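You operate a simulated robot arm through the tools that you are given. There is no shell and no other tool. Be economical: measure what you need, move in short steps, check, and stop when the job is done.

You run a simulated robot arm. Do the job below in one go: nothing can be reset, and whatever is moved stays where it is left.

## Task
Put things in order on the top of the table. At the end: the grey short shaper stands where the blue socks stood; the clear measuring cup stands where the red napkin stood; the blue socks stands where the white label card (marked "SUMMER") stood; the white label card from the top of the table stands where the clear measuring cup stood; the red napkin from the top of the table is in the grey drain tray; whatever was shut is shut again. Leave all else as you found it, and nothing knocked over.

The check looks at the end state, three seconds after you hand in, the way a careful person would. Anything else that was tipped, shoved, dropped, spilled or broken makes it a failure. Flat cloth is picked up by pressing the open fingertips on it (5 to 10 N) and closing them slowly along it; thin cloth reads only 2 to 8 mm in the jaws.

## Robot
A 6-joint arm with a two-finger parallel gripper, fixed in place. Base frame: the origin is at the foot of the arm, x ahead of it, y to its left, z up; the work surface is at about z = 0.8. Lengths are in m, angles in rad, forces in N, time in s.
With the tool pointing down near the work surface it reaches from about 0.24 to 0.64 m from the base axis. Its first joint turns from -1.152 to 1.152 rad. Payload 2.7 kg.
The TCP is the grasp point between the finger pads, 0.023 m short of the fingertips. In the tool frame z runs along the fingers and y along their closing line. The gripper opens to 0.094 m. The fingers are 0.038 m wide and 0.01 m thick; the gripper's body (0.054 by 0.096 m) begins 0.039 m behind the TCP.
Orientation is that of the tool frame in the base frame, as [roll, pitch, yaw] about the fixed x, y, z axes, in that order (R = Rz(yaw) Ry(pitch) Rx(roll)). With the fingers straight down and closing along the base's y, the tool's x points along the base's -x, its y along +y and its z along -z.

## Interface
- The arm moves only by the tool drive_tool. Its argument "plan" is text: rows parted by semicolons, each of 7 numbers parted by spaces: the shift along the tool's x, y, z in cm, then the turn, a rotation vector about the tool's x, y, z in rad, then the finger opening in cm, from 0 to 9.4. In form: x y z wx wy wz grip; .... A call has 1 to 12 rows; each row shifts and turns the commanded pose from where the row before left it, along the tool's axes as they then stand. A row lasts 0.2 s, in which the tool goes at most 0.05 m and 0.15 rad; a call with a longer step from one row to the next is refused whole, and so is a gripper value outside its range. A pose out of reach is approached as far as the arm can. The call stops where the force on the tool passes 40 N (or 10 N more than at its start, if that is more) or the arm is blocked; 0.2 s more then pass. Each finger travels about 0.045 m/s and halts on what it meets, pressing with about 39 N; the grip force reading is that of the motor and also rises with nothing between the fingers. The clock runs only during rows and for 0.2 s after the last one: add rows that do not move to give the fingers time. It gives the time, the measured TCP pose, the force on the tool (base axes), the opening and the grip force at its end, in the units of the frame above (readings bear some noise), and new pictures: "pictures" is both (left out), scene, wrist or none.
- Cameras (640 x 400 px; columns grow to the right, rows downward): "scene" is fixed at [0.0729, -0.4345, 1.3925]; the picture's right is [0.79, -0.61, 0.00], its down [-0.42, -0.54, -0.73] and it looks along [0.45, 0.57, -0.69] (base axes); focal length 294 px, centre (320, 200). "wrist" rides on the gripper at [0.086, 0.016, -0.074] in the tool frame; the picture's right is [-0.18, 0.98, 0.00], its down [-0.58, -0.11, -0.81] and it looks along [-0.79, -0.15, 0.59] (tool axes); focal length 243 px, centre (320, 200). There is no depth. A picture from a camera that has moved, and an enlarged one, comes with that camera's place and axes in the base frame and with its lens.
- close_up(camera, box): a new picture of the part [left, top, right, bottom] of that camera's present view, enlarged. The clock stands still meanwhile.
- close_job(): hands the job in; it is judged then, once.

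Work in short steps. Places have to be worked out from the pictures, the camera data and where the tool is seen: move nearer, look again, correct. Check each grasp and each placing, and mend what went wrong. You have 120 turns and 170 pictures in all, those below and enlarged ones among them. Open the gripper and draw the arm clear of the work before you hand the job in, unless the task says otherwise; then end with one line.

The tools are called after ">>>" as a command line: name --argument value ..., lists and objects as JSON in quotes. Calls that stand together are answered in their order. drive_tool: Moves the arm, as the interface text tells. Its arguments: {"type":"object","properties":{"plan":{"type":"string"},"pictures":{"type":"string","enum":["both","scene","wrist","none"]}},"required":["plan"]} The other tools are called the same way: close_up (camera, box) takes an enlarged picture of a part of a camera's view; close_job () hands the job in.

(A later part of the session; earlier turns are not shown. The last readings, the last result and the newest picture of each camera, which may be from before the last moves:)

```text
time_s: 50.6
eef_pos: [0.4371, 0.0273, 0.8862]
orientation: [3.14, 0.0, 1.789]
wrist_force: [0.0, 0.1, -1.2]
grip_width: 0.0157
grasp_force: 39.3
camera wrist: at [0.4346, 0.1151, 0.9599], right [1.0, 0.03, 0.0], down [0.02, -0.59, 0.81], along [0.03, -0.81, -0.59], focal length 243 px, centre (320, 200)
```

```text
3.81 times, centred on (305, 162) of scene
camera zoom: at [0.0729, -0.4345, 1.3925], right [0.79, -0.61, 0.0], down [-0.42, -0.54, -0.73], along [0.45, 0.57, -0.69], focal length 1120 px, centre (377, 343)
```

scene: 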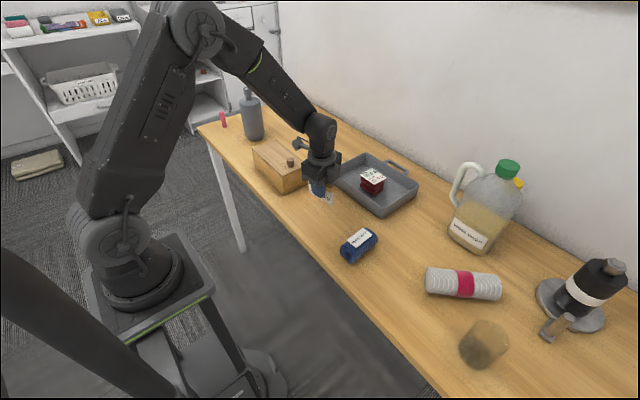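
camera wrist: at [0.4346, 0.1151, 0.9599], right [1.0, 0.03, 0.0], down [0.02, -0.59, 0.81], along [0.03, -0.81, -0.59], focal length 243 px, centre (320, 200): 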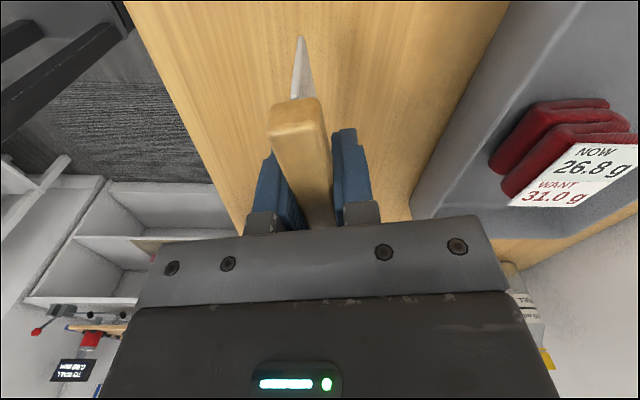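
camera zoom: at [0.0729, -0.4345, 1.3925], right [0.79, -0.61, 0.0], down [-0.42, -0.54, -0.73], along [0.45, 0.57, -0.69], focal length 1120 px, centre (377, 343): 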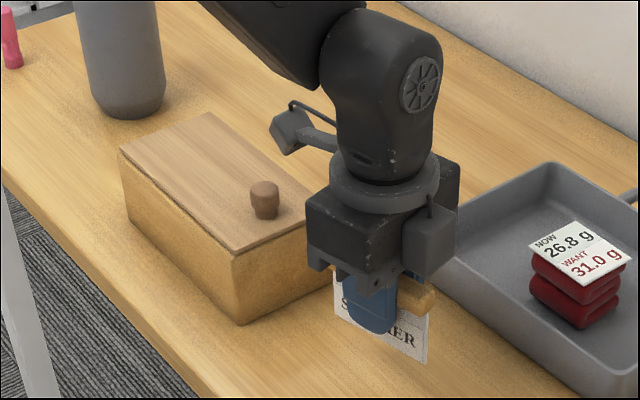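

Gap looks adequate but tight; lower in two stages, shifting 4 mm toward −y, and check in between.

>>> drive_tool --plan "-0.4 0 0 0 0 0 1;0 0 1.2 0 0 0 1;0 0 1.2 0 0 0 1;0 0 0 0 0 0 1" --pictures "none"

>>> close_up --camera "scene" --box '[255, 120, 355, 210]'

```text
time_s: 51.6
eef_pos: [0.439, 0.0221, 0.8623]
orientation: [3.141, 0.0, 1.789]
wrist_force: [-0.1, 0.6, -0.5]
grip_width: 0.0157
grasp_force: 39.0
```

```text
4.44 times, centred on (305, 165) of scene
camera zoom: at [0.0729, -0.4345, 1.3925], right [0.79, -0.61, 0.0], down [-0.42, -0.54, -0.73], along [0.45, 0.57, -0.69], focal length 1307 px, centre (387, 356)
```

zoom: 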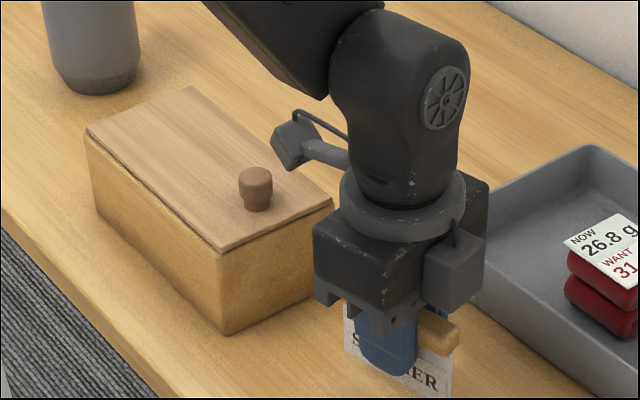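

Clear of the knob. Lower the last 16 mm slowly.

>>> drive_tool --plan "0 0 0.8 0 0 0 1;0 0 0.5 0 0 0 1;0 0 0.2 0 0 0 1;0 0 0 0 0 0 1" --pictures "wrist"

```text
time_s: 52.6
eef_pos: [0.439, 0.0225, 0.8473]
orientation: [3.14, 0.0, 1.788]
wrist_force: [-0.7, 1.1, 1.1]
grip_width: 0.0157
grasp_force: 39.3
camera wrist: at [0.4367, 0.1112, 0.9219], right [1.0, 0.03, 0.0], down [0.02, -0.59, 0.81], along [0.03, -0.81, -0.59], focal length 243 px, centre (320, 200)
```

wrist: 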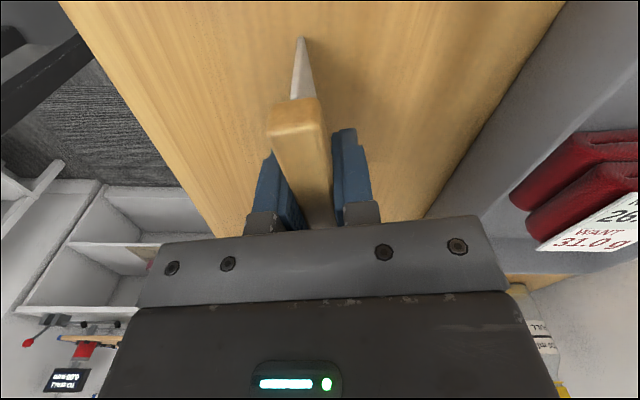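

>>> drive_tool --plan "0 0 0.1 0 0 0 1;0 0 0 0 0 0 1;0 0 0 0 0 0 1" --pictures "none"

```text
time_s: 53.4
eef_pos: [0.439, 0.0212, 0.8464]
orientation: [3.141, 0.0, 1.789]
wrist_force: [0.5, -0.4, 0.3]
grip_width: 0.0159
grasp_force: 38.7
```

Open slowly and rise.

>>> drive_tool --plan "0 0 0 0 0 0 1.7;0 0 0 0 0 0 2;0 0 0 0 0 0 2.5;0 0 0 0 0 0 3.5;0 0 0 0 0 0 4.5;0 0 0 0 0 0 5;0 0 0 0 0 0 5;0 0 -1.5 0 0 0 5;0 0 -3 0 0 0 5;0 0 -4 0 0 0 5;0 0 -4 0 0 0 5" --pictures "both"

```text
time_s: 55.8
eef_pos: [0.4381, 0.0214, 0.9707]
orientation: [-3.14, 0.002, 1.788]
wrist_force: [-0.7, -0.5, -0.3]
grip_width: 0.05
grasp_force: 0.1
camera wrist: at [0.4356, 0.1096, 1.0461], right [1.0, 0.03, 0.0], down [0.02, -0.59, 0.81], along [0.03, -0.81, -0.59], focal length 243 px, centre (320, 200)
```

scene: 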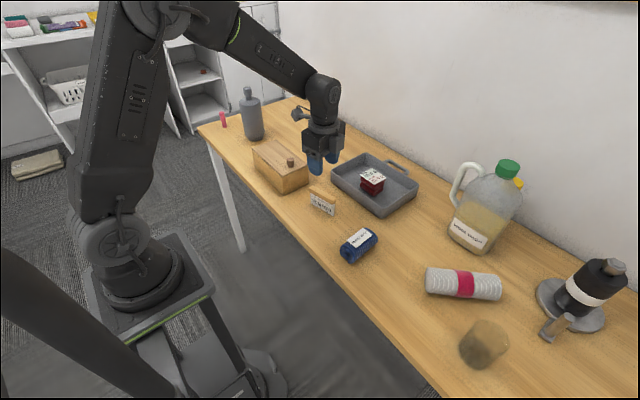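
wrist: 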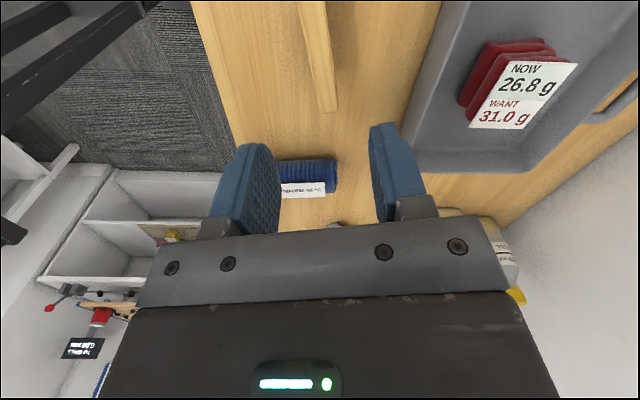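

Card stands upright. Now rotate back and view the socks.

>>> drive_tool --plan "0 0 0 0 0 -0.1353 5;0 0 0 0 0 -0.1353 6;0 0 0 0 0 -0.1353 7;0 0 0 0 0 -0.1353 8;0 0 0 0 0 -0.1353 9.4;0 0 0 0 0 -0.1353 9.4;0 0 0 0 0 -0.1353 9.4;0 0 0 0 0 -0.1353 9.4;0 0 0 0 0 -0.1353 9.4;0 0 0 0 0 -0.1353 9.4" --pictures "none"

>>> drive_tool --plan "2 -3 0 0 0 0 9.4;2 -3.5 0 0 0 0 9.4;2 -3.5 0 0 0 0 9.4;2 -3.5 0 0 0 0 9.4;2 -3 0 0 0 0 9.4;0 0 0 0 0 0 9.4" --pictures "wrist"

>>> close_up --camera "scene" --box '[320, 210, 400, 270]'

```text
time_s: 58.0
eef_pos: [0.4395, 0.0225, 0.9703]
orientation: [3.139, -0.001, -3.141]
wrist_force: [-0.2, -0.2, -0.5]
grip_width: 0.0939
grasp_force: 0.0
```

```text
time_s: 59.4
eef_pos: [0.3373, -0.1407, 0.9736]
orientation: [-3.141, 0.001, 3.141]
wrist_force: [0.3, 0.2, -0.6]
grip_width: 0.0943
grasp_force: 0.0
camera wrist: at [0.2513, -0.1253, 1.0487], right [0.18, 0.98, 0.0], down [0.58, -0.11, 0.81], along [0.79, -0.15, -0.59], focal length 243 px, centre (320, 200)
```

wrist: 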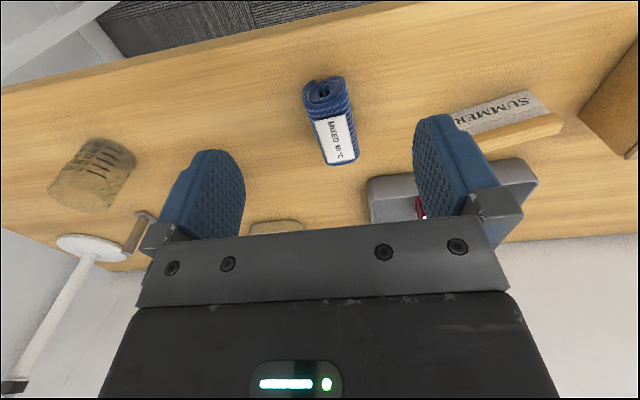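

```text
6.67 times, centred on (360, 240) of scene
camera zoom: at [0.0729, -0.4345, 1.3925], right [0.79, -0.61, 0.0], down [-0.42, -0.54, -0.73], along [0.45, 0.57, -0.69], focal length 1961 px, centre (53, -67)
```

zoom: 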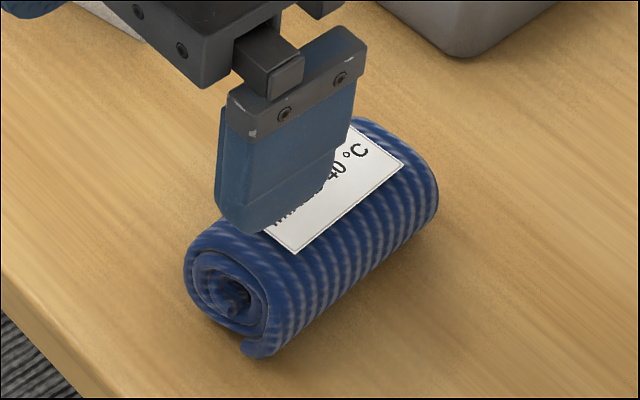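

Socks: roll along x, centre ≈ (0.419, -0.1445), Ø≈43 mm. Move above, lower part way and check.

>>> drive_tool --plan "-2.8 -0.2 0 0 0 0 9.4;-2.8 -0.2 0 0 0 0 9.4;-2.6 0 0 0 0 0 9.4;0 0 3 0 0 0 9.4;0 0 3 0 0 0 9.4;0 0 3 0 0 0 9.4;0 0 0 0 0 0 9.4" --pictures "both"

```text
time_s: 61.0
eef_pos: [0.4205, -0.147, 0.8796]
orientation: [-3.141, -0.001, 3.142]
wrist_force: [-0.1, 0.1, -1.0]
grip_width: 0.094
grasp_force: 0.0
camera wrist: at [0.3339, -0.1302, 0.9545], right [0.18, 0.98, 0.0], down [0.58, -0.11, 0.81], along [0.79, -0.15, -0.59], focal length 243 px, centre (320, 200)
```

scene: 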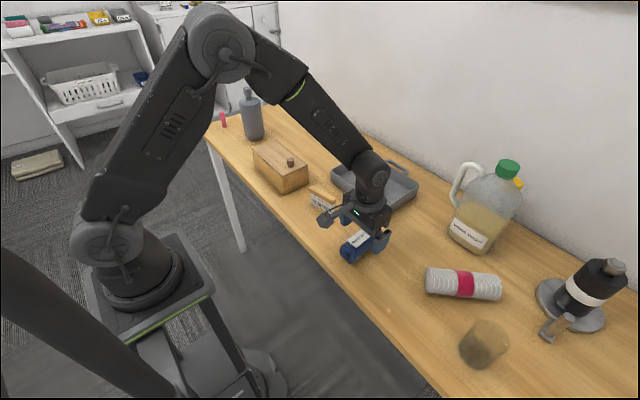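
wrist: 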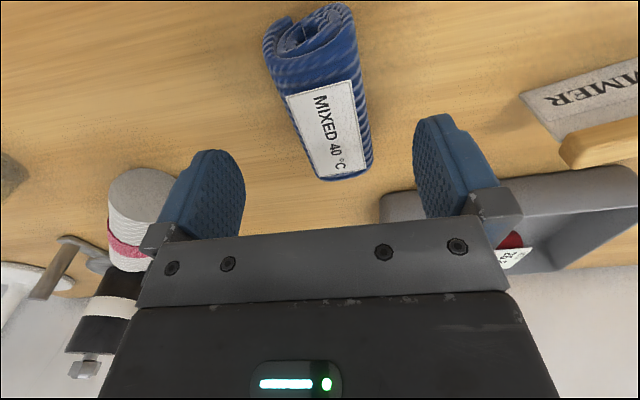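

Aligned. Descend to z≈0.827 and close slowly.

>>> drive_tool --plan "0 0 2 0 0 0 9.4;0 0 2 0 0 0 9.4;0 0 1.3 0 0 0 9.4;0 0 0 0 0 0 8;0 0 0 0 0 0 6.5;0 0 0 0 0 0 5.5;0 0 0 0 0 0 4.8;0 0 0 0 0 0 4.3;0 0 0 0 0 0 3.8;0 0 0 0 0 0 3.4;0 0 0 0 0 0 3.2;0 0 0 0 0 0 3.2" --pictures "wrist"

```text
time_s: 63.6
eef_pos: [0.4208, -0.1476, 0.8274]
orientation: [-3.141, 0.001, 3.141]
wrist_force: [0.2, -0.4, -0.4]
grip_width: 0.0493
grasp_force: 38.7
camera wrist: at [0.3349, -0.1306, 0.9022], right [0.18, 0.98, 0.0], down [0.58, -0.11, 0.81], along [0.79, -0.15, -0.59], focal length 243 px, centre (320, 200)
```

wrist: 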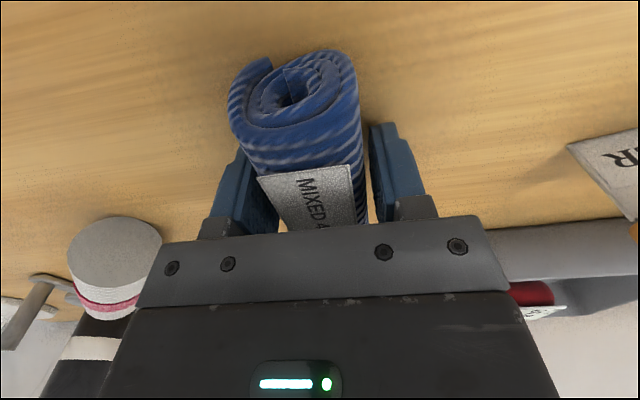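

Socks gripped (49 mm). Lift and move to the card's old place (0.5585, -0.219).

>>> drive_tool --plan "0 0 -1.5 0 0 0 3.2;0 0 -3 0 0 0 3.2;0 0 -3.5 0 0 0 3.2;-2 -1 -2 0 0 0 3.2;-3 -1.5 0 0 0 0 3.2;-3 -1.6 0 0 0 0 3.2;-3 -1.6 0 0 0 0 3.2;-2.77 -1.44 0 0 0 0 3.2;0 0 2.5 0 0 0 3.2;0 0 2 0 0 0 3.2;0 0 0 0 0 0 3.2" --pictures "both"

```text
time_s: 66.0
eef_pos: [0.5586, -0.2163, 0.8827]
orientation: [3.141, 0.0, -3.141]
wrist_force: [0.5, -0.1, -0.6]
grip_width: 0.0492
grasp_force: 39.2
camera wrist: at [0.4731, -0.2002, 0.9576], right [0.18, 0.98, 0.0], down [0.58, -0.11, 0.81], along [0.79, -0.15, -0.59], focal length 243 px, centre (320, 200)
```

scene: 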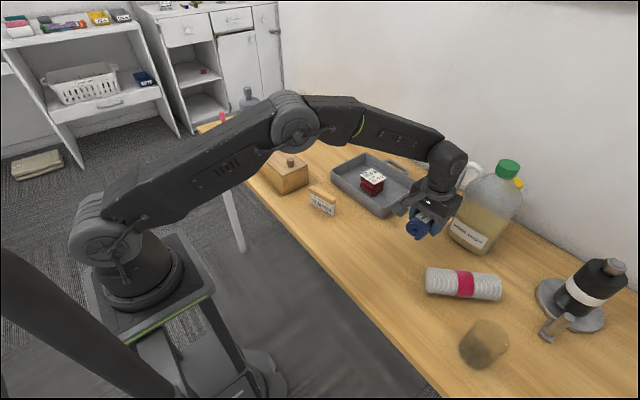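
wrist: 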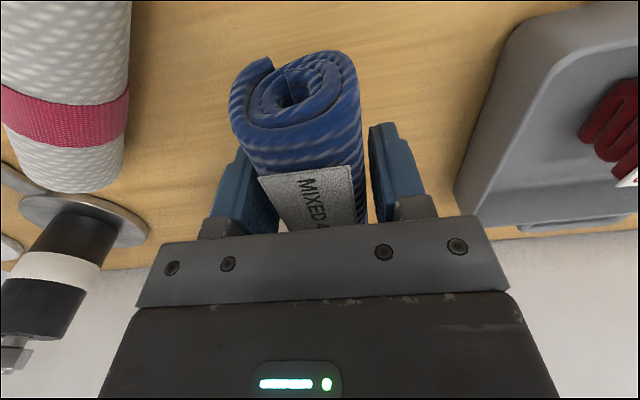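

Clear on both sides. Lower to touchdown.

>>> drive_tool --plan "0 -0.2 2 0 0 0 3.2;0 0 2 0 0 0 3.2;0 0 1 0 0 0 3.2;0 0 0.4 0 0 0 3.2;0 0 0.1 0 0 0 3.2;0 0 0 0 0 0 3.2" --pictures "none"

```text
time_s: 67.4
eef_pos: [0.5594, -0.219, 0.828]
orientation: [3.141, 0.001, 3.141]
wrist_force: [-0.5, 0.4, -1.3]
grip_width: 0.0494
grasp_force: 39.0
```

>>> drive_tool --plan "0 0 0.05 0 0 0 3.2;0 0 0 0 0 0 5.2;0 0 0 0 0 0 5.8;0 0 0 0 0 0 6.6;0 0 0 0 0 0 7.6;0 0 0 0 0 0 8;0 0 0 0 0 0 8;0 0 -2 0 0 0 8;0 0 -3 0 0 0 8;0 0 -4 0 0 0 8;0 0 -4 0 0 0 8" --pictures "both"

```text
time_s: 69.8
eef_pos: [0.5599, -0.221, 0.9569]
orientation: [3.141, 0.0, 3.141]
wrist_force: [-0.8, 0.5, 0.0]
grip_width: 0.0801
grasp_force: 0.1
camera wrist: at [0.4742, -0.204, 1.0315], right [0.18, 0.98, 0.0], down [0.58, -0.11, 0.81], along [0.79, -0.15, -0.59], focal length 243 px, centre (320, 200)
```

scene: 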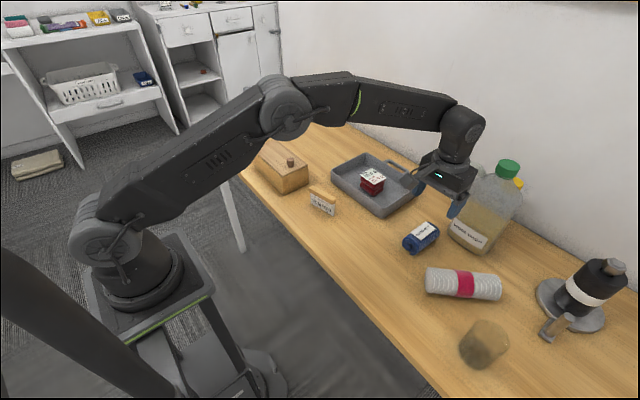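
wrist: 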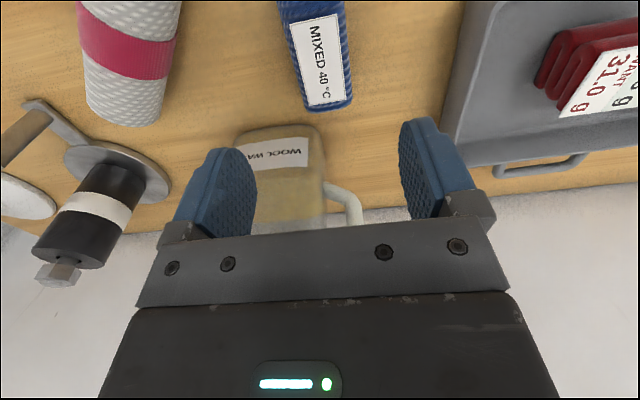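

Socks placed, jug untouched. Now view the wooden box.

>>> drive_tool --plan "3 2 -1 0 0 0 8;3 3.8 -1 0 0 0 8;2.5 3.8 -1 0 0 0 8;2.5 3.8 -1 0 0 0 8;2.5 3.8 0 0 0 0 8;2 3.8 0 0 0 0 8;2 3.8 0 0 0 0 8;2 3.8 0 0 0 0 8;2 3.8 0 0 0 0 8;1.5 3.8 0 0 0 0 8;0 3 0 0 0 0 8;0 0 0 0 0 0 8" --pictures "wrist"

>>> close_up --camera "scene" --box '[230, 120, 350, 210]'

```text
time_s: 72.4
eef_pos: [0.3269, 0.1731, 0.9974]
orientation: [3.141, -0.001, -3.141]
wrist_force: [-0.2, -0.2, -0.1]
grip_width: 0.0802
grasp_force: 0.1
camera wrist: at [0.2415, 0.1901, 1.0724], right [0.18, 0.98, 0.0], down [0.58, -0.11, 0.81], along [0.79, -0.15, -0.59], focal length 243 px, centre (320, 200)
```

wrist: 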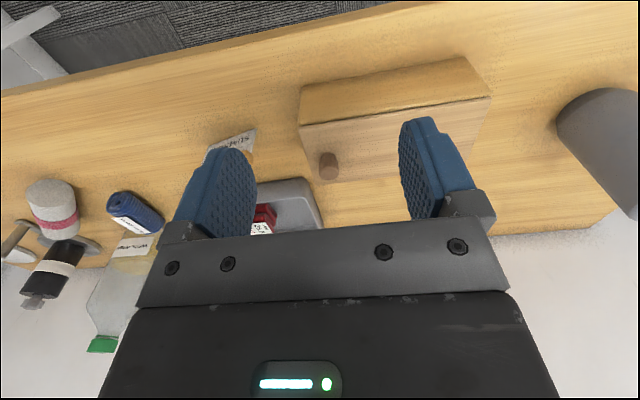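

```text
4.44 times, centred on (290, 165) of scene
camera zoom: at [0.0729, -0.4345, 1.3925], right [0.79, -0.61, 0.0], down [-0.42, -0.54, -0.73], along [0.45, 0.57, -0.69], focal length 1307 px, centre (453, 356)
```

zoom: 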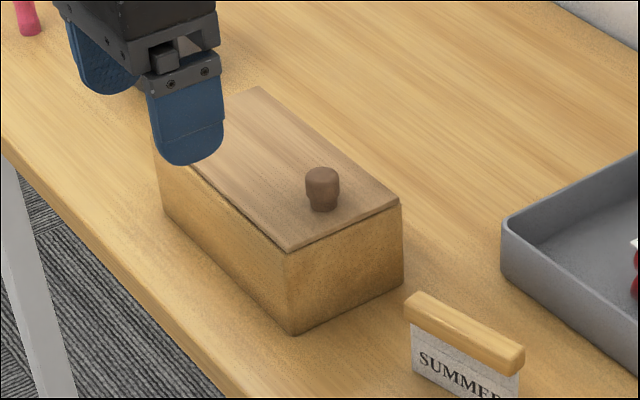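

>>> close_up --camera "wrist" --box '[280, 40, 510, 200]'

>>> close_up --camera "scene" --box '[265, 140, 325, 200]'

```text
2.50 times, centred on (395, 120) of wrist
camera zoom: at [0.2415, 0.1901, 1.0724], right [0.18, 0.98, 0.0], down [0.58, -0.11, 0.81], along [0.79, -0.15, -0.59], focal length 606 px, centre (132, 400)
```

zoom: 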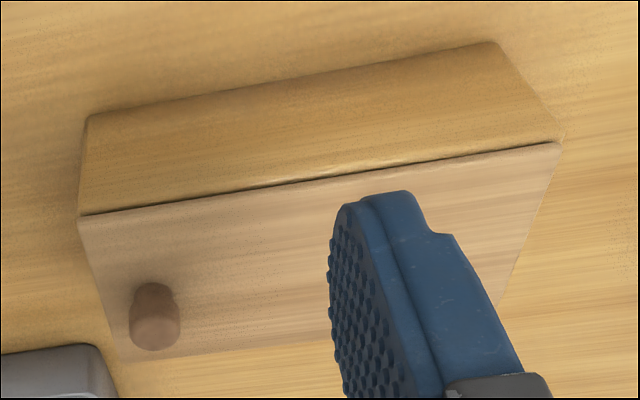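

```text
6.67 times, centred on (295, 170) of scene
camera zoom: at [0.0729, -0.4345, 1.3925], right [0.79, -0.61, 0.0], down [-0.42, -0.54, -0.73], along [0.45, 0.57, -0.69], focal length 1961 px, centre (487, 400)
```

zoom: 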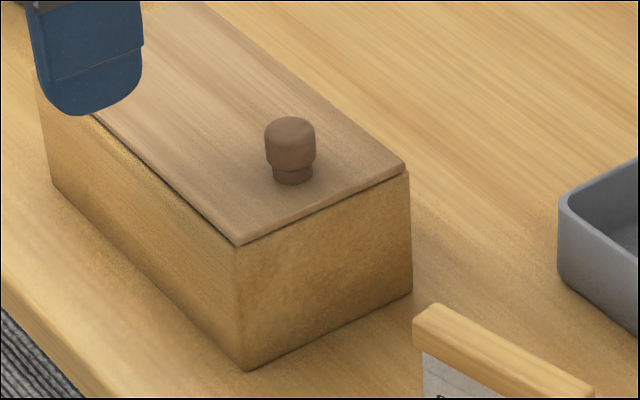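

Box spans x 0.383–0.472, y 0.141–0.315, lid top ≈0.874, knob at ≈(0.4245, 0.164), top ≈0.90. I'll rotate the tool so fingers close along x with the camera on the −y side, and go above the knob.

>>> drive_tool --plan "0 0 0 0 0 -0.145 8;0 0 0 0 0 -0.145 8;0 0 0 0 0 -0.145 7;0 0 0 0 0 -0.145 6;0 0 0 0 0 -0.145 5;0 0 0 0 0 -0.145 5;0 0 0 0 0 -0.145 5;0 0 0 0 0 -0.145 5;0 0 0 0 0 -0.145 5;0 0 0 0 0 -0.145 5;0 0 0 0 0 -0.121 5;0 0 0 0 0 0 5" --pictures "none"

>>> drive_tool --plan "0.3 -3.2 0 0 0 0 5;0.3 -3.2 0 0 0 0 5;0.3 -3.3 0 0 0 0 5;0 0 2 0 0 0 5;0 0 2 0 0 0 5;0 0 0 0 0 0 5" --pictures "both"

```text
time_s: 75.0
eef_pos: [0.3282, 0.1734, 0.9981]
orientation: [3.141, -0.001, -1.568]
wrist_force: [0.8, -0.6, 0.3]
grip_width: 0.0499
grasp_force: 0.0
```

```text
time_s: 76.4
eef_pos: [0.4261, 0.164, 0.9562]
orientation: [3.142, -0.001, -1.571]
wrist_force: [0.0, 0.3, -0.7]
grip_width: 0.0498
grasp_force: 0.0
camera wrist: at [0.4103, 0.0767, 1.0307], right [-0.98, 0.18, 0.0], down [0.11, 0.58, 0.81], along [0.15, 0.79, -0.59], focal length 243 px, centre (320, 200)
```

scene: 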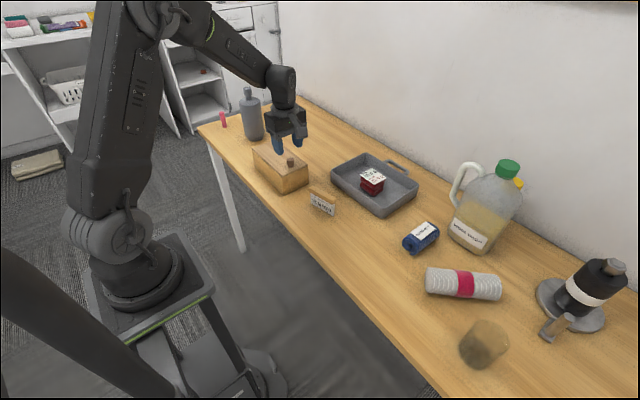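
wrist: 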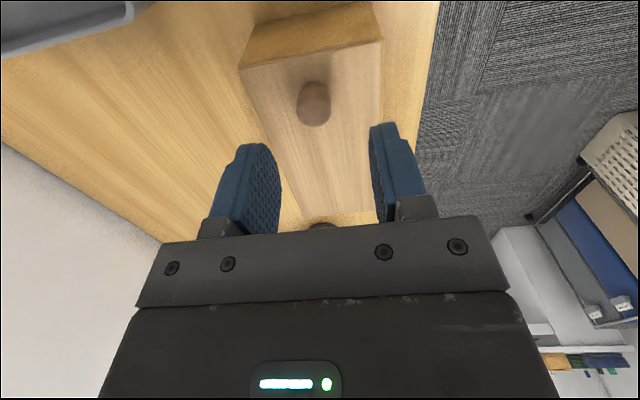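

Knob ≈ (0.428, 0.161). Lower to TCP z≈0.902 and close on the knob.

>>> drive_tool --plan "0.3 -0.2 2 0 0 0 5;0 0 2 0 0 0 5;0 0 1.4 0 0 0 5;0 0 0 0 0 0 4.2;0 0 0 0 0 0 3.4;0 0 0 0 0 0 2.8;0 0 0 0 0 0 2.4;0 0 0 0 0 0 2;0 0 0 0 0 0 1.6;0 0 0 0 0 0 1.2;0 0 0 0 0 0 1.2" --pictures "both"

```text
time_s: 78.8
eef_pos: [0.4288, 0.1604, 0.9045]
orientation: [3.141, 0.001, -1.568]
wrist_force: [0.5, 0.1, 1.5]
grip_width: 0.0209
grasp_force: 38.9
camera wrist: at [0.4132, 0.0741, 0.9784], right [-0.98, 0.18, 0.0], down [0.11, 0.58, 0.81], along [0.15, 0.79, -0.59], focal length 243 px, centre (320, 200)
```

scene: 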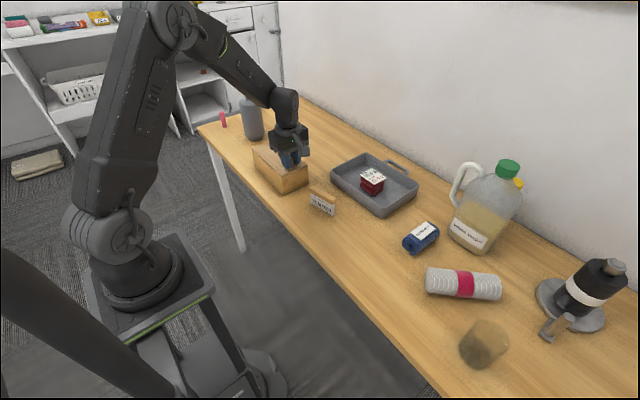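
wrist: 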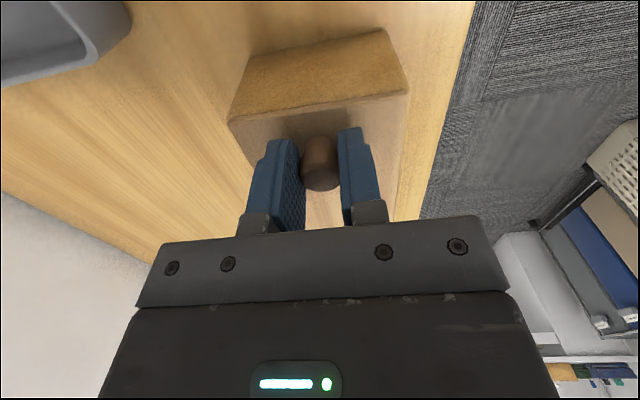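

Knob gripped (21 mm). Test-lift 5 mm and watch the force.

>>> drive_tool --plan "0 0 -0.25 0 0 0 1.2;0 0 -0.25 0 0 0 1.2;0 0 0 0 0 0 1.2" --pictures "wrist"

>>> close_up --camera "scene" --box '[240, 130, 330, 200]'

```text
time_s: 79.6
eef_pos: [0.4273, 0.1606, 0.9077]
orientation: [3.14, 0.0, -1.569]
wrist_force: [0.2, -0.1, -3.1]
grip_width: 0.0208
grasp_force: 39.5
camera wrist: at [0.4127, 0.0738, 0.983], right [-0.98, 0.18, 0.0], down [0.11, 0.58, 0.81], along [0.15, 0.79, -0.59], focal length 243 px, centre (320, 200)
```

wrist: 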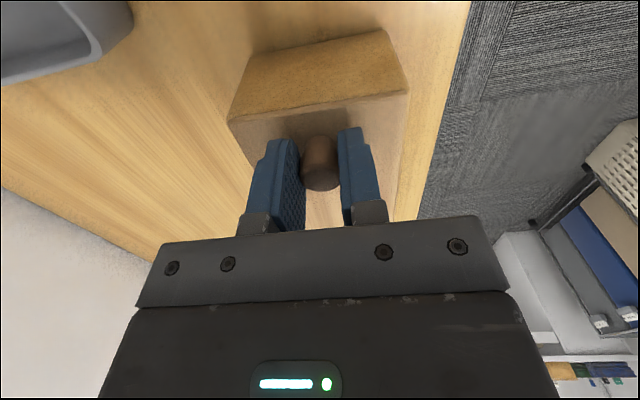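

```text
5.71 times, centred on (285, 165) of scene
camera zoom: at [0.073, -0.4345, 1.3925], right [0.79, -0.61, 0.0], down [-0.42, -0.54, -0.73], along [0.45, 0.57, -0.69], focal length 1681 px, centre (520, 400)
```

zoom: 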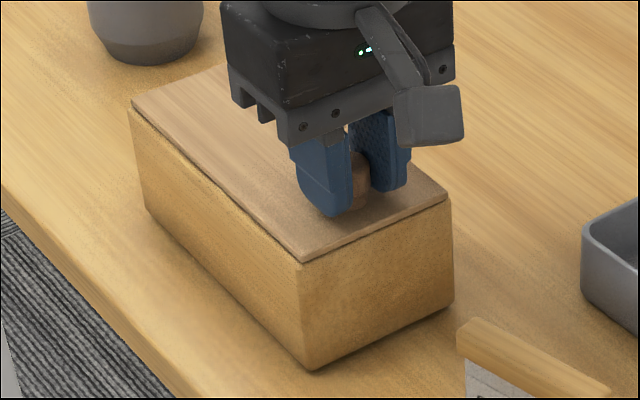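

>>> drive_tool --plan "0 0 -0.3 0 0 0 1.2;0 0 -0.4 0 0 0 1.2;0 0 0 0 0 0 1.2" --pictures "none"

>>> close_up --camera "scene" --box '[240, 130, 330, 200]'

```text
time_s: 80.4
eef_pos: [0.4285, 0.1597, 0.9162]
orientation: [3.14, -0.001, -1.571]
wrist_force: [0.2, 0.6, -2.4]
grip_width: 0.0207
grasp_force: 39.2
```

```text
5.71 times, centred on (285, 165) of scene
camera zoom: at [0.073, -0.4345, 1.3925], right [0.79, -0.61, 0.0], down [-0.42, -0.54, -0.73], along [0.45, 0.57, -0.69], focal length 1681 px, centre (520, 400)
```

zoom: 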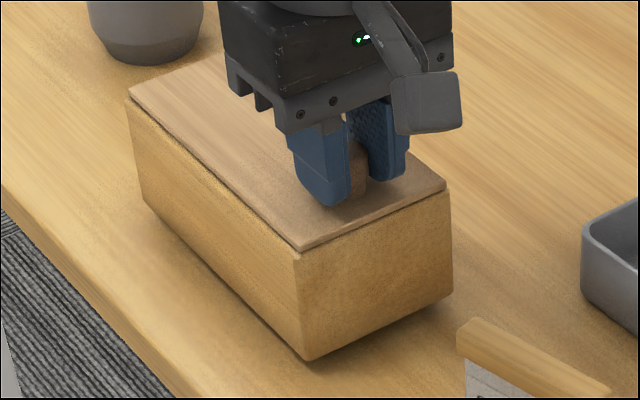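

The whole box lifts with the knob, so the lid slides rather than lifts. Lower it back to the table.

>>> drive_tool --plan "0 0 0.4 0 0 0 1.2;0 0 0.3 0 0 0 1.2;0 0 0.3 0 0 0 1.2;0 0 0.1 0 0 0 1.2;0 0 0 0 0 0 1.2" --pictures "none"

>>> close_up --camera "scene" --box '[240, 130, 330, 200]'

```text
time_s: 81.6
eef_pos: [0.4268, 0.1618, 0.9048]
orientation: [3.141, -0.001, -1.571]
wrist_force: [-0.1, -0.2, -1.2]
grip_width: 0.0209
grasp_force: 39.1
```

```text
5.71 times, centred on (285, 165) of scene
camera zoom: at [0.073, -0.4345, 1.3925], right [0.79, -0.61, 0.0], down [-0.42, -0.54, -0.73], along [0.45, 0.57, -0.69], focal length 1681 px, centre (520, 400)
```

zoom: 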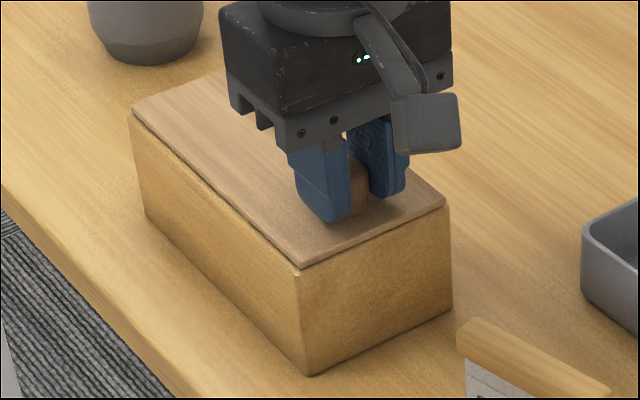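

Box is back in place. Now try sliding the knob 8 mm toward −y.

>>> drive_tool --plan "0.3 0 0 0 0 0 1.2;0.5 0 0 0 0 0 1.2;0 0 0 0 0 0 1.2" --pictures "none"

>>> close_up --camera "scene" --box '[240, 130, 330, 200]'

```text
time_s: 82.4
eef_pos: [0.4284, 0.1533, 0.9032]
orientation: [-3.14, 0.001, -1.571]
wrist_force: [0.8, 0.5, 0.0]
grip_width: 0.0207
grasp_force: 39.1
```

```text
5.71 times, centred on (285, 165) of scene
camera zoom: at [0.073, -0.4345, 1.3925], right [0.79, -0.61, 0.0], down [-0.42, -0.54, -0.73], along [0.45, 0.57, -0.69], focal length 1681 px, centre (520, 400)
```

zoom: 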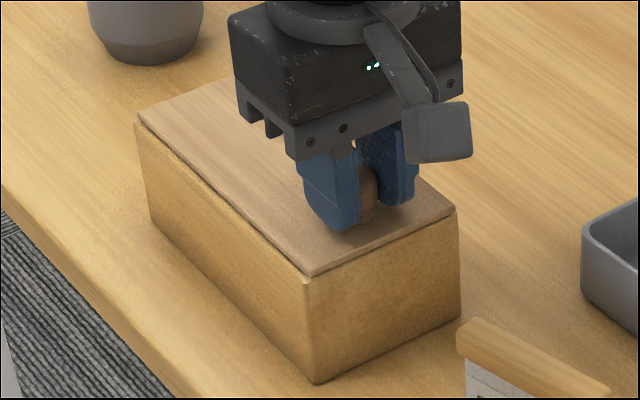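

The box slid along with the lid; try the other way (+y), which should also bring the box back.

>>> drive_tool --plan "-0.4 0 0 0 0 0 1.2;-0.4 0 0 0 0 0 1.2;-0.4 0 0 0 0 0 1.2;-0.4 0 0 0 0 0 1.2;0 0 0 0 0 0 1.2" --pictures "none"

>>> close_up --camera "scene" --box '[240, 130, 330, 200]'

```text
time_s: 83.6
eef_pos: [0.4276, 0.1688, 0.9053]
orientation: [-3.141, 0.001, -1.57]
wrist_force: [-0.9, -0.7, -1.3]
grip_width: 0.0209
grasp_force: 39.8
```

```text
5.71 times, centred on (285, 165) of scene
camera zoom: at [0.073, -0.4345, 1.3925], right [0.79, -0.61, 0.0], down [-0.42, -0.54, -0.73], along [0.45, 0.57, -0.69], focal length 1681 px, centre (520, 400)
```

zoom: 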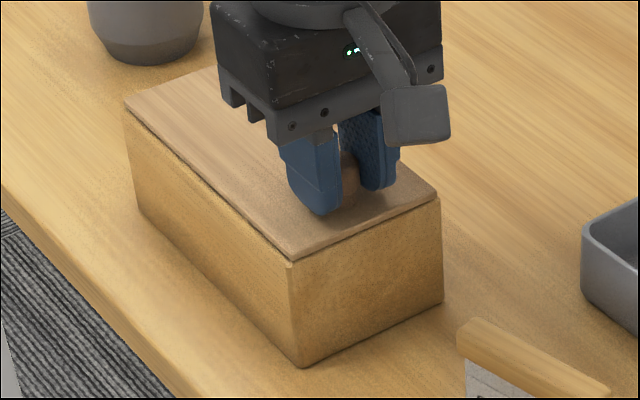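

The box slides as a whole both ways, so the lid joint is stiffer than table friction. I'll press down on the knob to pin the box, reading the force first.

>>> drive_tool --plan "0.4 0 0 0 0 0 1.2;0.35 0 0 0 0 0 1.2;0 0 0.3 0 0 0 1.2;0 0 0.3 0 0 0 1.2;0 0 0 0 0 0 1.2" --pictures "none"

```text
time_s: 84.6
eef_pos: [0.4283, 0.1624, 0.9039]
orientation: [-3.136, 0.001, -1.571]
wrist_force: [-1.5, 0.3, 5.1]
grip_width: 0.0209
grasp_force: 38.3
stopped in row 4: the force on the tool passed its limit (the readings are from after the stop); the commanded pose is now the measured one
```

>>> drive_tool --plan "0 0 0.15 0 0 0 1.2;0 0 0.05 0 0 0 1.2" --pictures "none"

```text
time_s: 85.2
eef_pos: [0.4288, 0.163, 0.9047]
orientation: [-3.134, 0.003, -1.568]
wrist_force: [-11.9, -0.9, 29.8]
grip_width: 0.0209
grasp_force: 39.3
```

Pressing at ~30 N. Now slide toward −y while pressed.

>>> drive_tool --plan "0.3 0 0 0 0 0 1.2;0.3 0 0 0 0 0 1.2;0.3 0 0 0 0 0 1.2;0 0 0 0 0 0 1.2" --pictures "none"

>>> close_up --camera "scene" --box '[240, 130, 330, 200]'

```text
time_s: 85.8
eef_pos: [0.4285, 0.1571, 0.9036]
orientation: [-3.133, 0.003, -1.567]
wrist_force: [-2.0, -0.6, 4.7]
grip_width: 0.0211
grasp_force: 39.2
stopped in row 3: the force on the tool passed its limit (the readings are from after the stop); the commanded pose is now the measured one
```

```text
5.71 times, centred on (285, 165) of scene
camera zoom: at [0.0729, -0.4345, 1.3925], right [0.79, -0.61, 0.0], down [-0.42, -0.54, -0.73], along [0.45, 0.57, -0.69], focal length 1681 px, centre (520, 400)
```

zoom: 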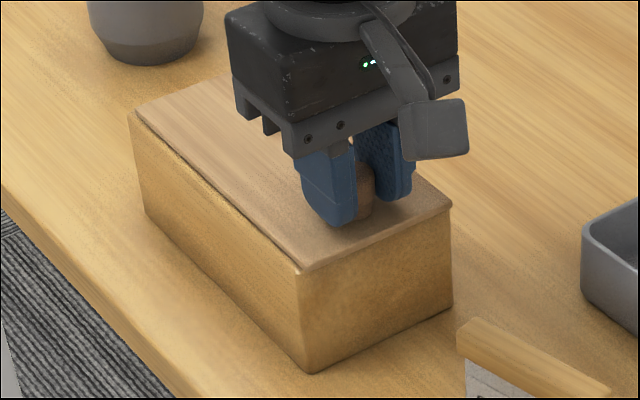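

The lid now overhangs slightly at the −y end while the box is at its original place: it slides toward −y. Continue with moderate pressing.

>>> drive_tool --plan "0 0 0.12 0 0 0 1.2;0.4 0 0 0 0 0 1.2;0.4 0 0 0 0 0 1.2;0.4 0 0 0 0 0 1.2;0.4 0 0 0 0 0 1.2;0 0 0 0 0 0 1.2" --pictures "none"

>>> close_up --camera "scene" --box '[240, 130, 330, 200]'

```text
time_s: 87.2
eef_pos: [0.4291, 0.1405, 0.9048]
orientation: [-3.13, 0.003, -1.567]
wrist_force: [-13.9, -0.7, 36.1]
grip_width: 0.0211
grasp_force: 38.8
```

```text
5.71 times, centred on (285, 165) of scene
camera zoom: at [0.0721, -0.4347, 1.3925], right [0.79, -0.61, 0.0], down [-0.42, -0.54, -0.73], along [0.45, 0.57, -0.68], focal length 1681 px, centre (520, 400)
```

zoom: 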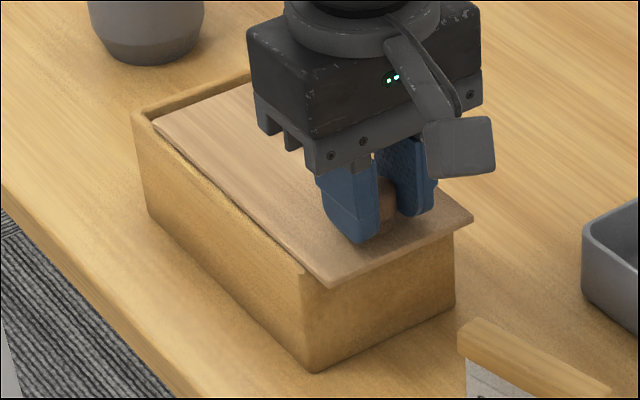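

The lid slides out toward −y and the box stays put. The knob now reaches the box edge, so ease the pressing and slide a bit more.

>>> drive_tool --plan "0 0 -0.15 0 0 0 1.2;0 0 0 0 0 0 1.2" --pictures "none"

```text
time_s: 87.8
eef_pos: [0.4278, 0.1398, 0.9031]
orientation: [-3.131, 0.006, -1.57]
wrist_force: [-1.1, -0.5, 18.1]
grip_width: 0.021
grasp_force: 38.8
```

>>> drive_tool --plan "0 0 -0.06 0 0 0 1.2;0.3 0 0 0 0 0 1.2;0.4 0 0 0 0 0 1.2;0.4 0 0 0 0 0 1.2;0 0 0 0 0 0 1.2" --pictures "none"

>>> close_up --camera "scene" --box '[240, 130, 330, 200]'

```text
time_s: 89.0
eef_pos: [0.4275, 0.1308, 0.904]
orientation: [-3.137, -0.001, -1.566]
wrist_force: [-0.7, 0.4, -0.9]
grip_width: 0.0208
grasp_force: 39.0
```

```text
5.71 times, centred on (285, 165) of scene
camera zoom: at [0.0729, -0.4345, 1.3925], right [0.79, -0.61, 0.0], down [-0.42, -0.54, -0.73], along [0.45, 0.57, -0.69], focal length 1681 px, centre (520, 400)
```

zoom: 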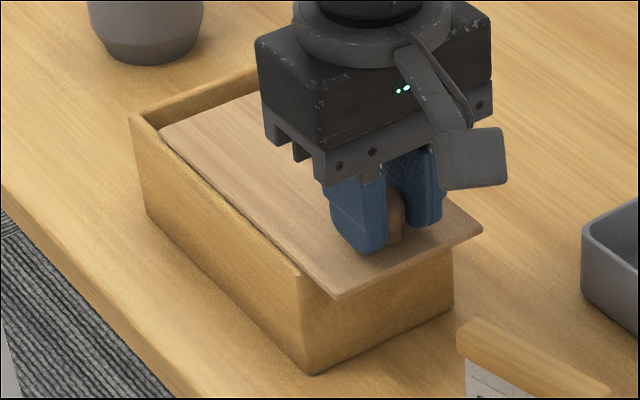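

Lid now slides freely and the box stays. Continue pulling gently without pressing.

>>> drive_tool --plan "0.5 0 0 0 0 0 1.2;0.5 0 0 0 0 0 1.2;0.5 0 0 0 0 0 1.2;0.5 0 0 0 0 0 1.2;0.5 0 0 0 0 0 1.2;0.5 0 0 0 0 0 1.2;0 0 0 0 0 0 1.2" --pictures "wrist"

>>> close_up --camera "scene" --box '[240, 130, 330, 200]'

```text
time_s: 90.6
eef_pos: [0.429, 0.1012, 0.9035]
orientation: [-3.131, 0.003, -1.569]
wrist_force: [-0.4, 0.1, -1.0]
grip_width: 0.0209
grasp_force: 39.4
camera wrist: at [0.4133, 0.014, 0.978], right [-0.98, 0.18, -0.01], down [0.1, 0.58, 0.81], along [0.15, 0.79, -0.59], focal length 243 px, centre (320, 200)
```

wrist: 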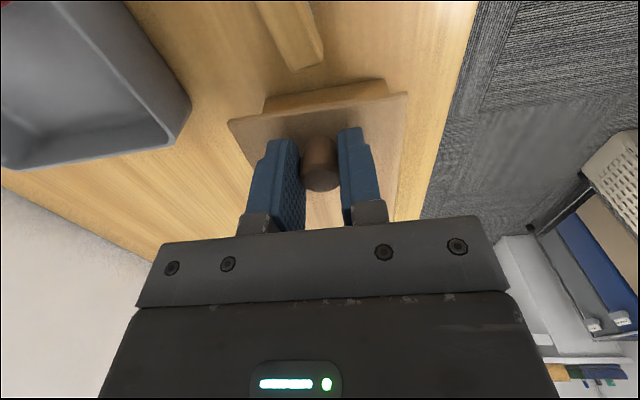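

```text
5.71 times, centred on (285, 165) of scene
camera zoom: at [0.0729, -0.4345, 1.3925], right [0.79, -0.61, 0.0], down [-0.42, -0.54, -0.73], along [0.45, 0.57, -0.69], focal length 1681 px, centre (520, 400)
```

zoom: 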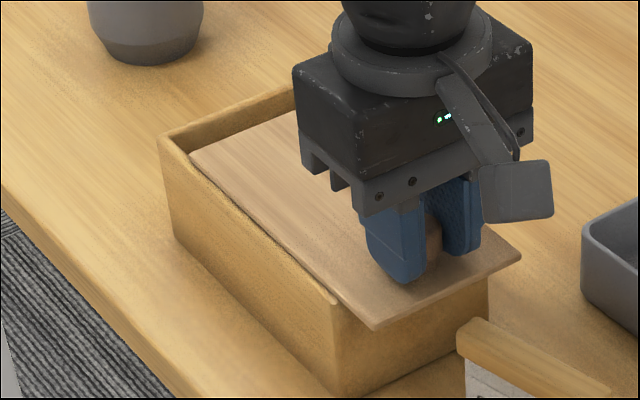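

The box was dragged along that time. Push back +y 3 cm to restore the box, then check.

>>> drive_tool --plan "-0.5 0 0 0 0 0 1.2;-0.5 0 0 0 0 0 1.2;-0.5 0 0 0 0 0 1.2;-0.5 0 0 0 0 0 1.2;-0.5 0 0 0 0 0 1.2;-0.4 0 0 0 0 0 1.2;0 0 0 0 0 0 1.2" --pictures "none"

>>> close_up --camera "scene" --box '[240, 130, 330, 200]'

```text
time_s: 92.2
eef_pos: [0.428, 0.1295, 0.9054]
orientation: [-3.133, 0.003, -1.57]
wrist_force: [-1.0, 0.3, 0.3]
grip_width: 0.0209
grasp_force: 38.5
```

```text
5.71 times, centred on (285, 165) of scene
camera zoom: at [0.0729, -0.4345, 1.3925], right [0.79, -0.61, 0.0], down [-0.42, -0.54, -0.73], along [0.45, 0.57, -0.69], focal length 1681 px, centre (520, 400)
```

zoom: 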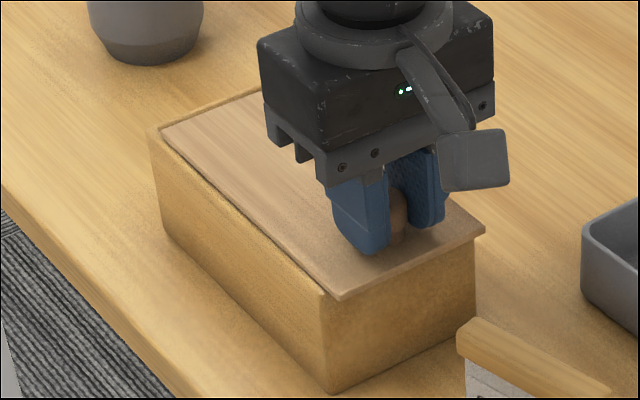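

The lid slid shut instead. Push further +y until it closes and the box returns to its original spot (knob at y≈0.161).

>>> drive_tool --plan "-0.5 0 0 0 0 0 1.2;-0.5 0 0 0 0 0 1.2;-0.5 0 0 0 0 0 1.2;-0.5 0 0 0 0 0 1.2;-0.5 0 0 0 0 0 1.2;-0.5 0 0 0 0 0 1.2;-0.2 0 0 0 0 0 1.2;0 0 0 0 0 0 1.2" --pictures "none"

>>> close_up --camera "scene" --box '[240, 130, 330, 200]'

```text
time_s: 94.0
eef_pos: [0.4287, 0.1609, 0.9047]
orientation: [-3.133, 0.003, -1.568]
wrist_force: [-0.6, -0.5, -3.1]
grip_width: 0.021
grasp_force: 38.4
```

```text
5.71 times, centred on (285, 165) of scene
camera zoom: at [0.073, -0.4345, 1.3925], right [0.79, -0.61, 0.0], down [-0.42, -0.54, -0.73], along [0.45, 0.57, -0.69], focal length 1681 px, centre (520, 400)
```

zoom: 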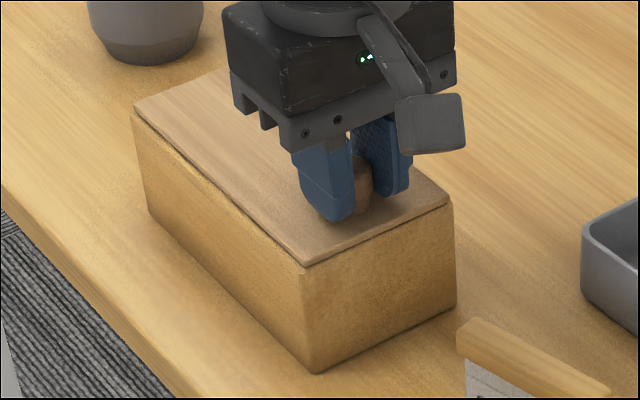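

Shut and the box is back (within ~2 mm). Now press and slide −y again, in decreasing pressure.

>>> drive_tool --plan "0 0 0.15 0 0 0 1.2;0 0 0.1 0 0 0 1.2;0 0 0 0 0 0 1.2" --pictures "none"

```text
time_s: 94.8
eef_pos: [0.4307, 0.1631, 0.9029]
orientation: [-3.127, 0.005, -1.569]
wrist_force: [2.4, -4.9, 21.5]
grip_width: 0.021
grasp_force: 39.5
```

>>> drive_tool --plan "0.4 0 0 0 0 0 1.2;0.4 0 0 0 0 0 1.2;0.4 0 0 0 0 0 1.2;0.4 0 0 0 0 0 1.2;0.3 0 -0.05 0 0 0 1.2;0 0 0 0 0 0 1.2" --pictures "none"

>>> close_up --camera "scene" --box '[240, 130, 330, 200]'

```text
time_s: 96.2
eef_pos: [0.4305, 0.143, 0.9037]
orientation: [-3.128, 0.005, -1.568]
wrist_force: [2.9, -0.5, 28.8]
grip_width: 0.021
grasp_force: 39.2
```

```text
5.71 times, centred on (285, 165) of scene
camera zoom: at [0.0727, -0.4346, 1.3924], right [0.79, -0.61, 0.0], down [-0.42, -0.54, -0.73], along [0.45, 0.57, -0.68], focal length 1681 px, centre (520, 400)
```

zoom: 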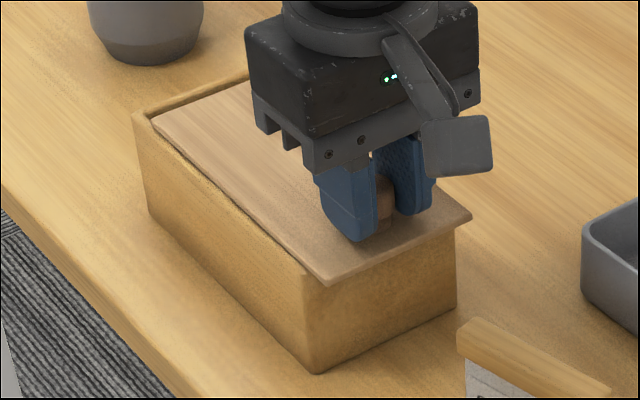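

>>> drive_tool --plan "0 0 -0.14 0 0 0 1.2;0.3 0 0 0 0 0 1.2;0.3 0 0 0 0 0 1.2;0.3 0 0 0 0 0 1.2;0 0 0 0 0 0 1.2" --pictures "none"

```text
time_s: 97.4
eef_pos: [0.4293, 0.1323, 0.9031]
orientation: [-3.132, 0.004, -1.569]
wrist_force: [5.8, -1.0, 15.5]
grip_width: 0.0211
grasp_force: 39.2
```

>>> drive_tool --plan "0.3 0 -0.03 0 0 0 1.2;0.3 0 -0.03 0 0 0 1.2;0.3 0 -0.02 0 0 0 1.2;0 0 0 0 0 0 1.2" --pictures "none"

>>> close_up --camera "scene" --box '[240, 130, 330, 200]'

```text
time_s: 98.4
eef_pos: [0.4272, 0.1249, 0.9028]
orientation: [-3.139, 0.002, -1.57]
wrist_force: [1.2, 0.0, -1.8]
grip_width: 0.0211
grasp_force: 38.8
```

```text
5.71 times, centred on (285, 165) of scene
camera zoom: at [0.073, -0.4345, 1.3925], right [0.79, -0.61, 0.0], down [-0.42, -0.54, -0.73], along [0.45, 0.57, -0.69], focal length 1681 px, centre (520, 400)
```

zoom: 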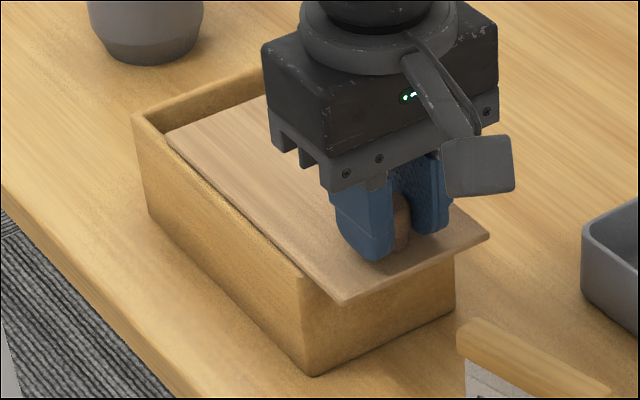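

Lid is open ~3.7 cm with the box in place. Release the knob, rise, turn back to closing along y, and look at the gap.

>>> drive_tool --plan "0 0 0 0 0 0 2.4;0 0 0 0 0 0 3.2;0 0 0 0 0 0 4.4;0 0 0 0 0 0 5;0 0 -2 0 0 0 5;0 0 -3 0 0 0 5;0 0 -4 0 0 0 5;0 0 -2 0 0 0.14 5;0 0 0 0 0 0.14 5;0 0 0 0 0 0.14 5;0 0 0 0 0 0.14 5;0 0 0 0 0 0.14 5" --pictures "none"

>>> drive_tool --plan "0 0 0 0 0 0.145 4;0 0 0 0 0 0.145 3;0 0 0 0 0 0.145 2;0 0 0 0 0 0.145 1;0 0 0 0 0 0.145 0;0 0 0 0 0 0.145 0;2.5 3 0 0 0 0 0;2.5 3.5 0 0 0 0 0;2 3.5 0 0 0 0 0;2 3.5 0 0 0 0 0;0 0 0 0 0 0 0" --pictures "both"

```text
time_s: 101.0
eef_pos: [0.4284, 0.1245, 1.0152]
orientation: [-3.137, 0.008, -2.269]
wrist_force: [-1.0, 0.4, 0.1]
grip_width: 0.0503
grasp_force: 0.0
```

```text
time_s: 103.4
eef_pos: [0.3366, 0.2593, 1.0151]
orientation: [3.139, 0.009, -3.139]
wrist_force: [0.5, -0.1, 0.1]
grip_width: 0.0001
grasp_force: 39.2
camera wrist: at [0.2505, 0.2756, 1.0888], right [0.18, 0.98, 0.01], down [0.57, -0.11, 0.81], along [0.8, -0.14, -0.59], focal length 243 px, centre (320, 200)
```

scene: 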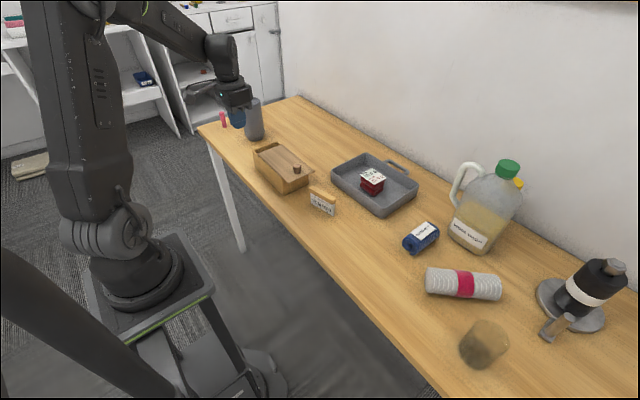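
wrist: 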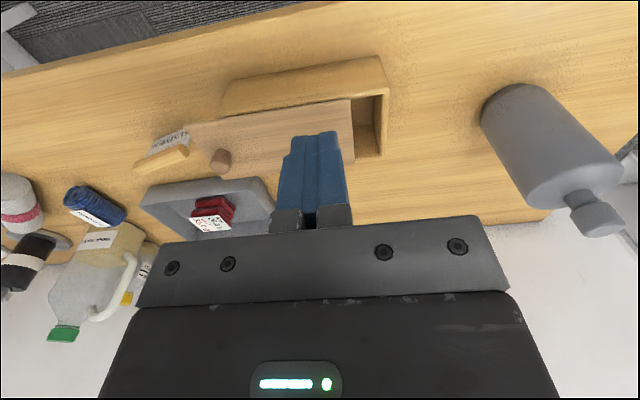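

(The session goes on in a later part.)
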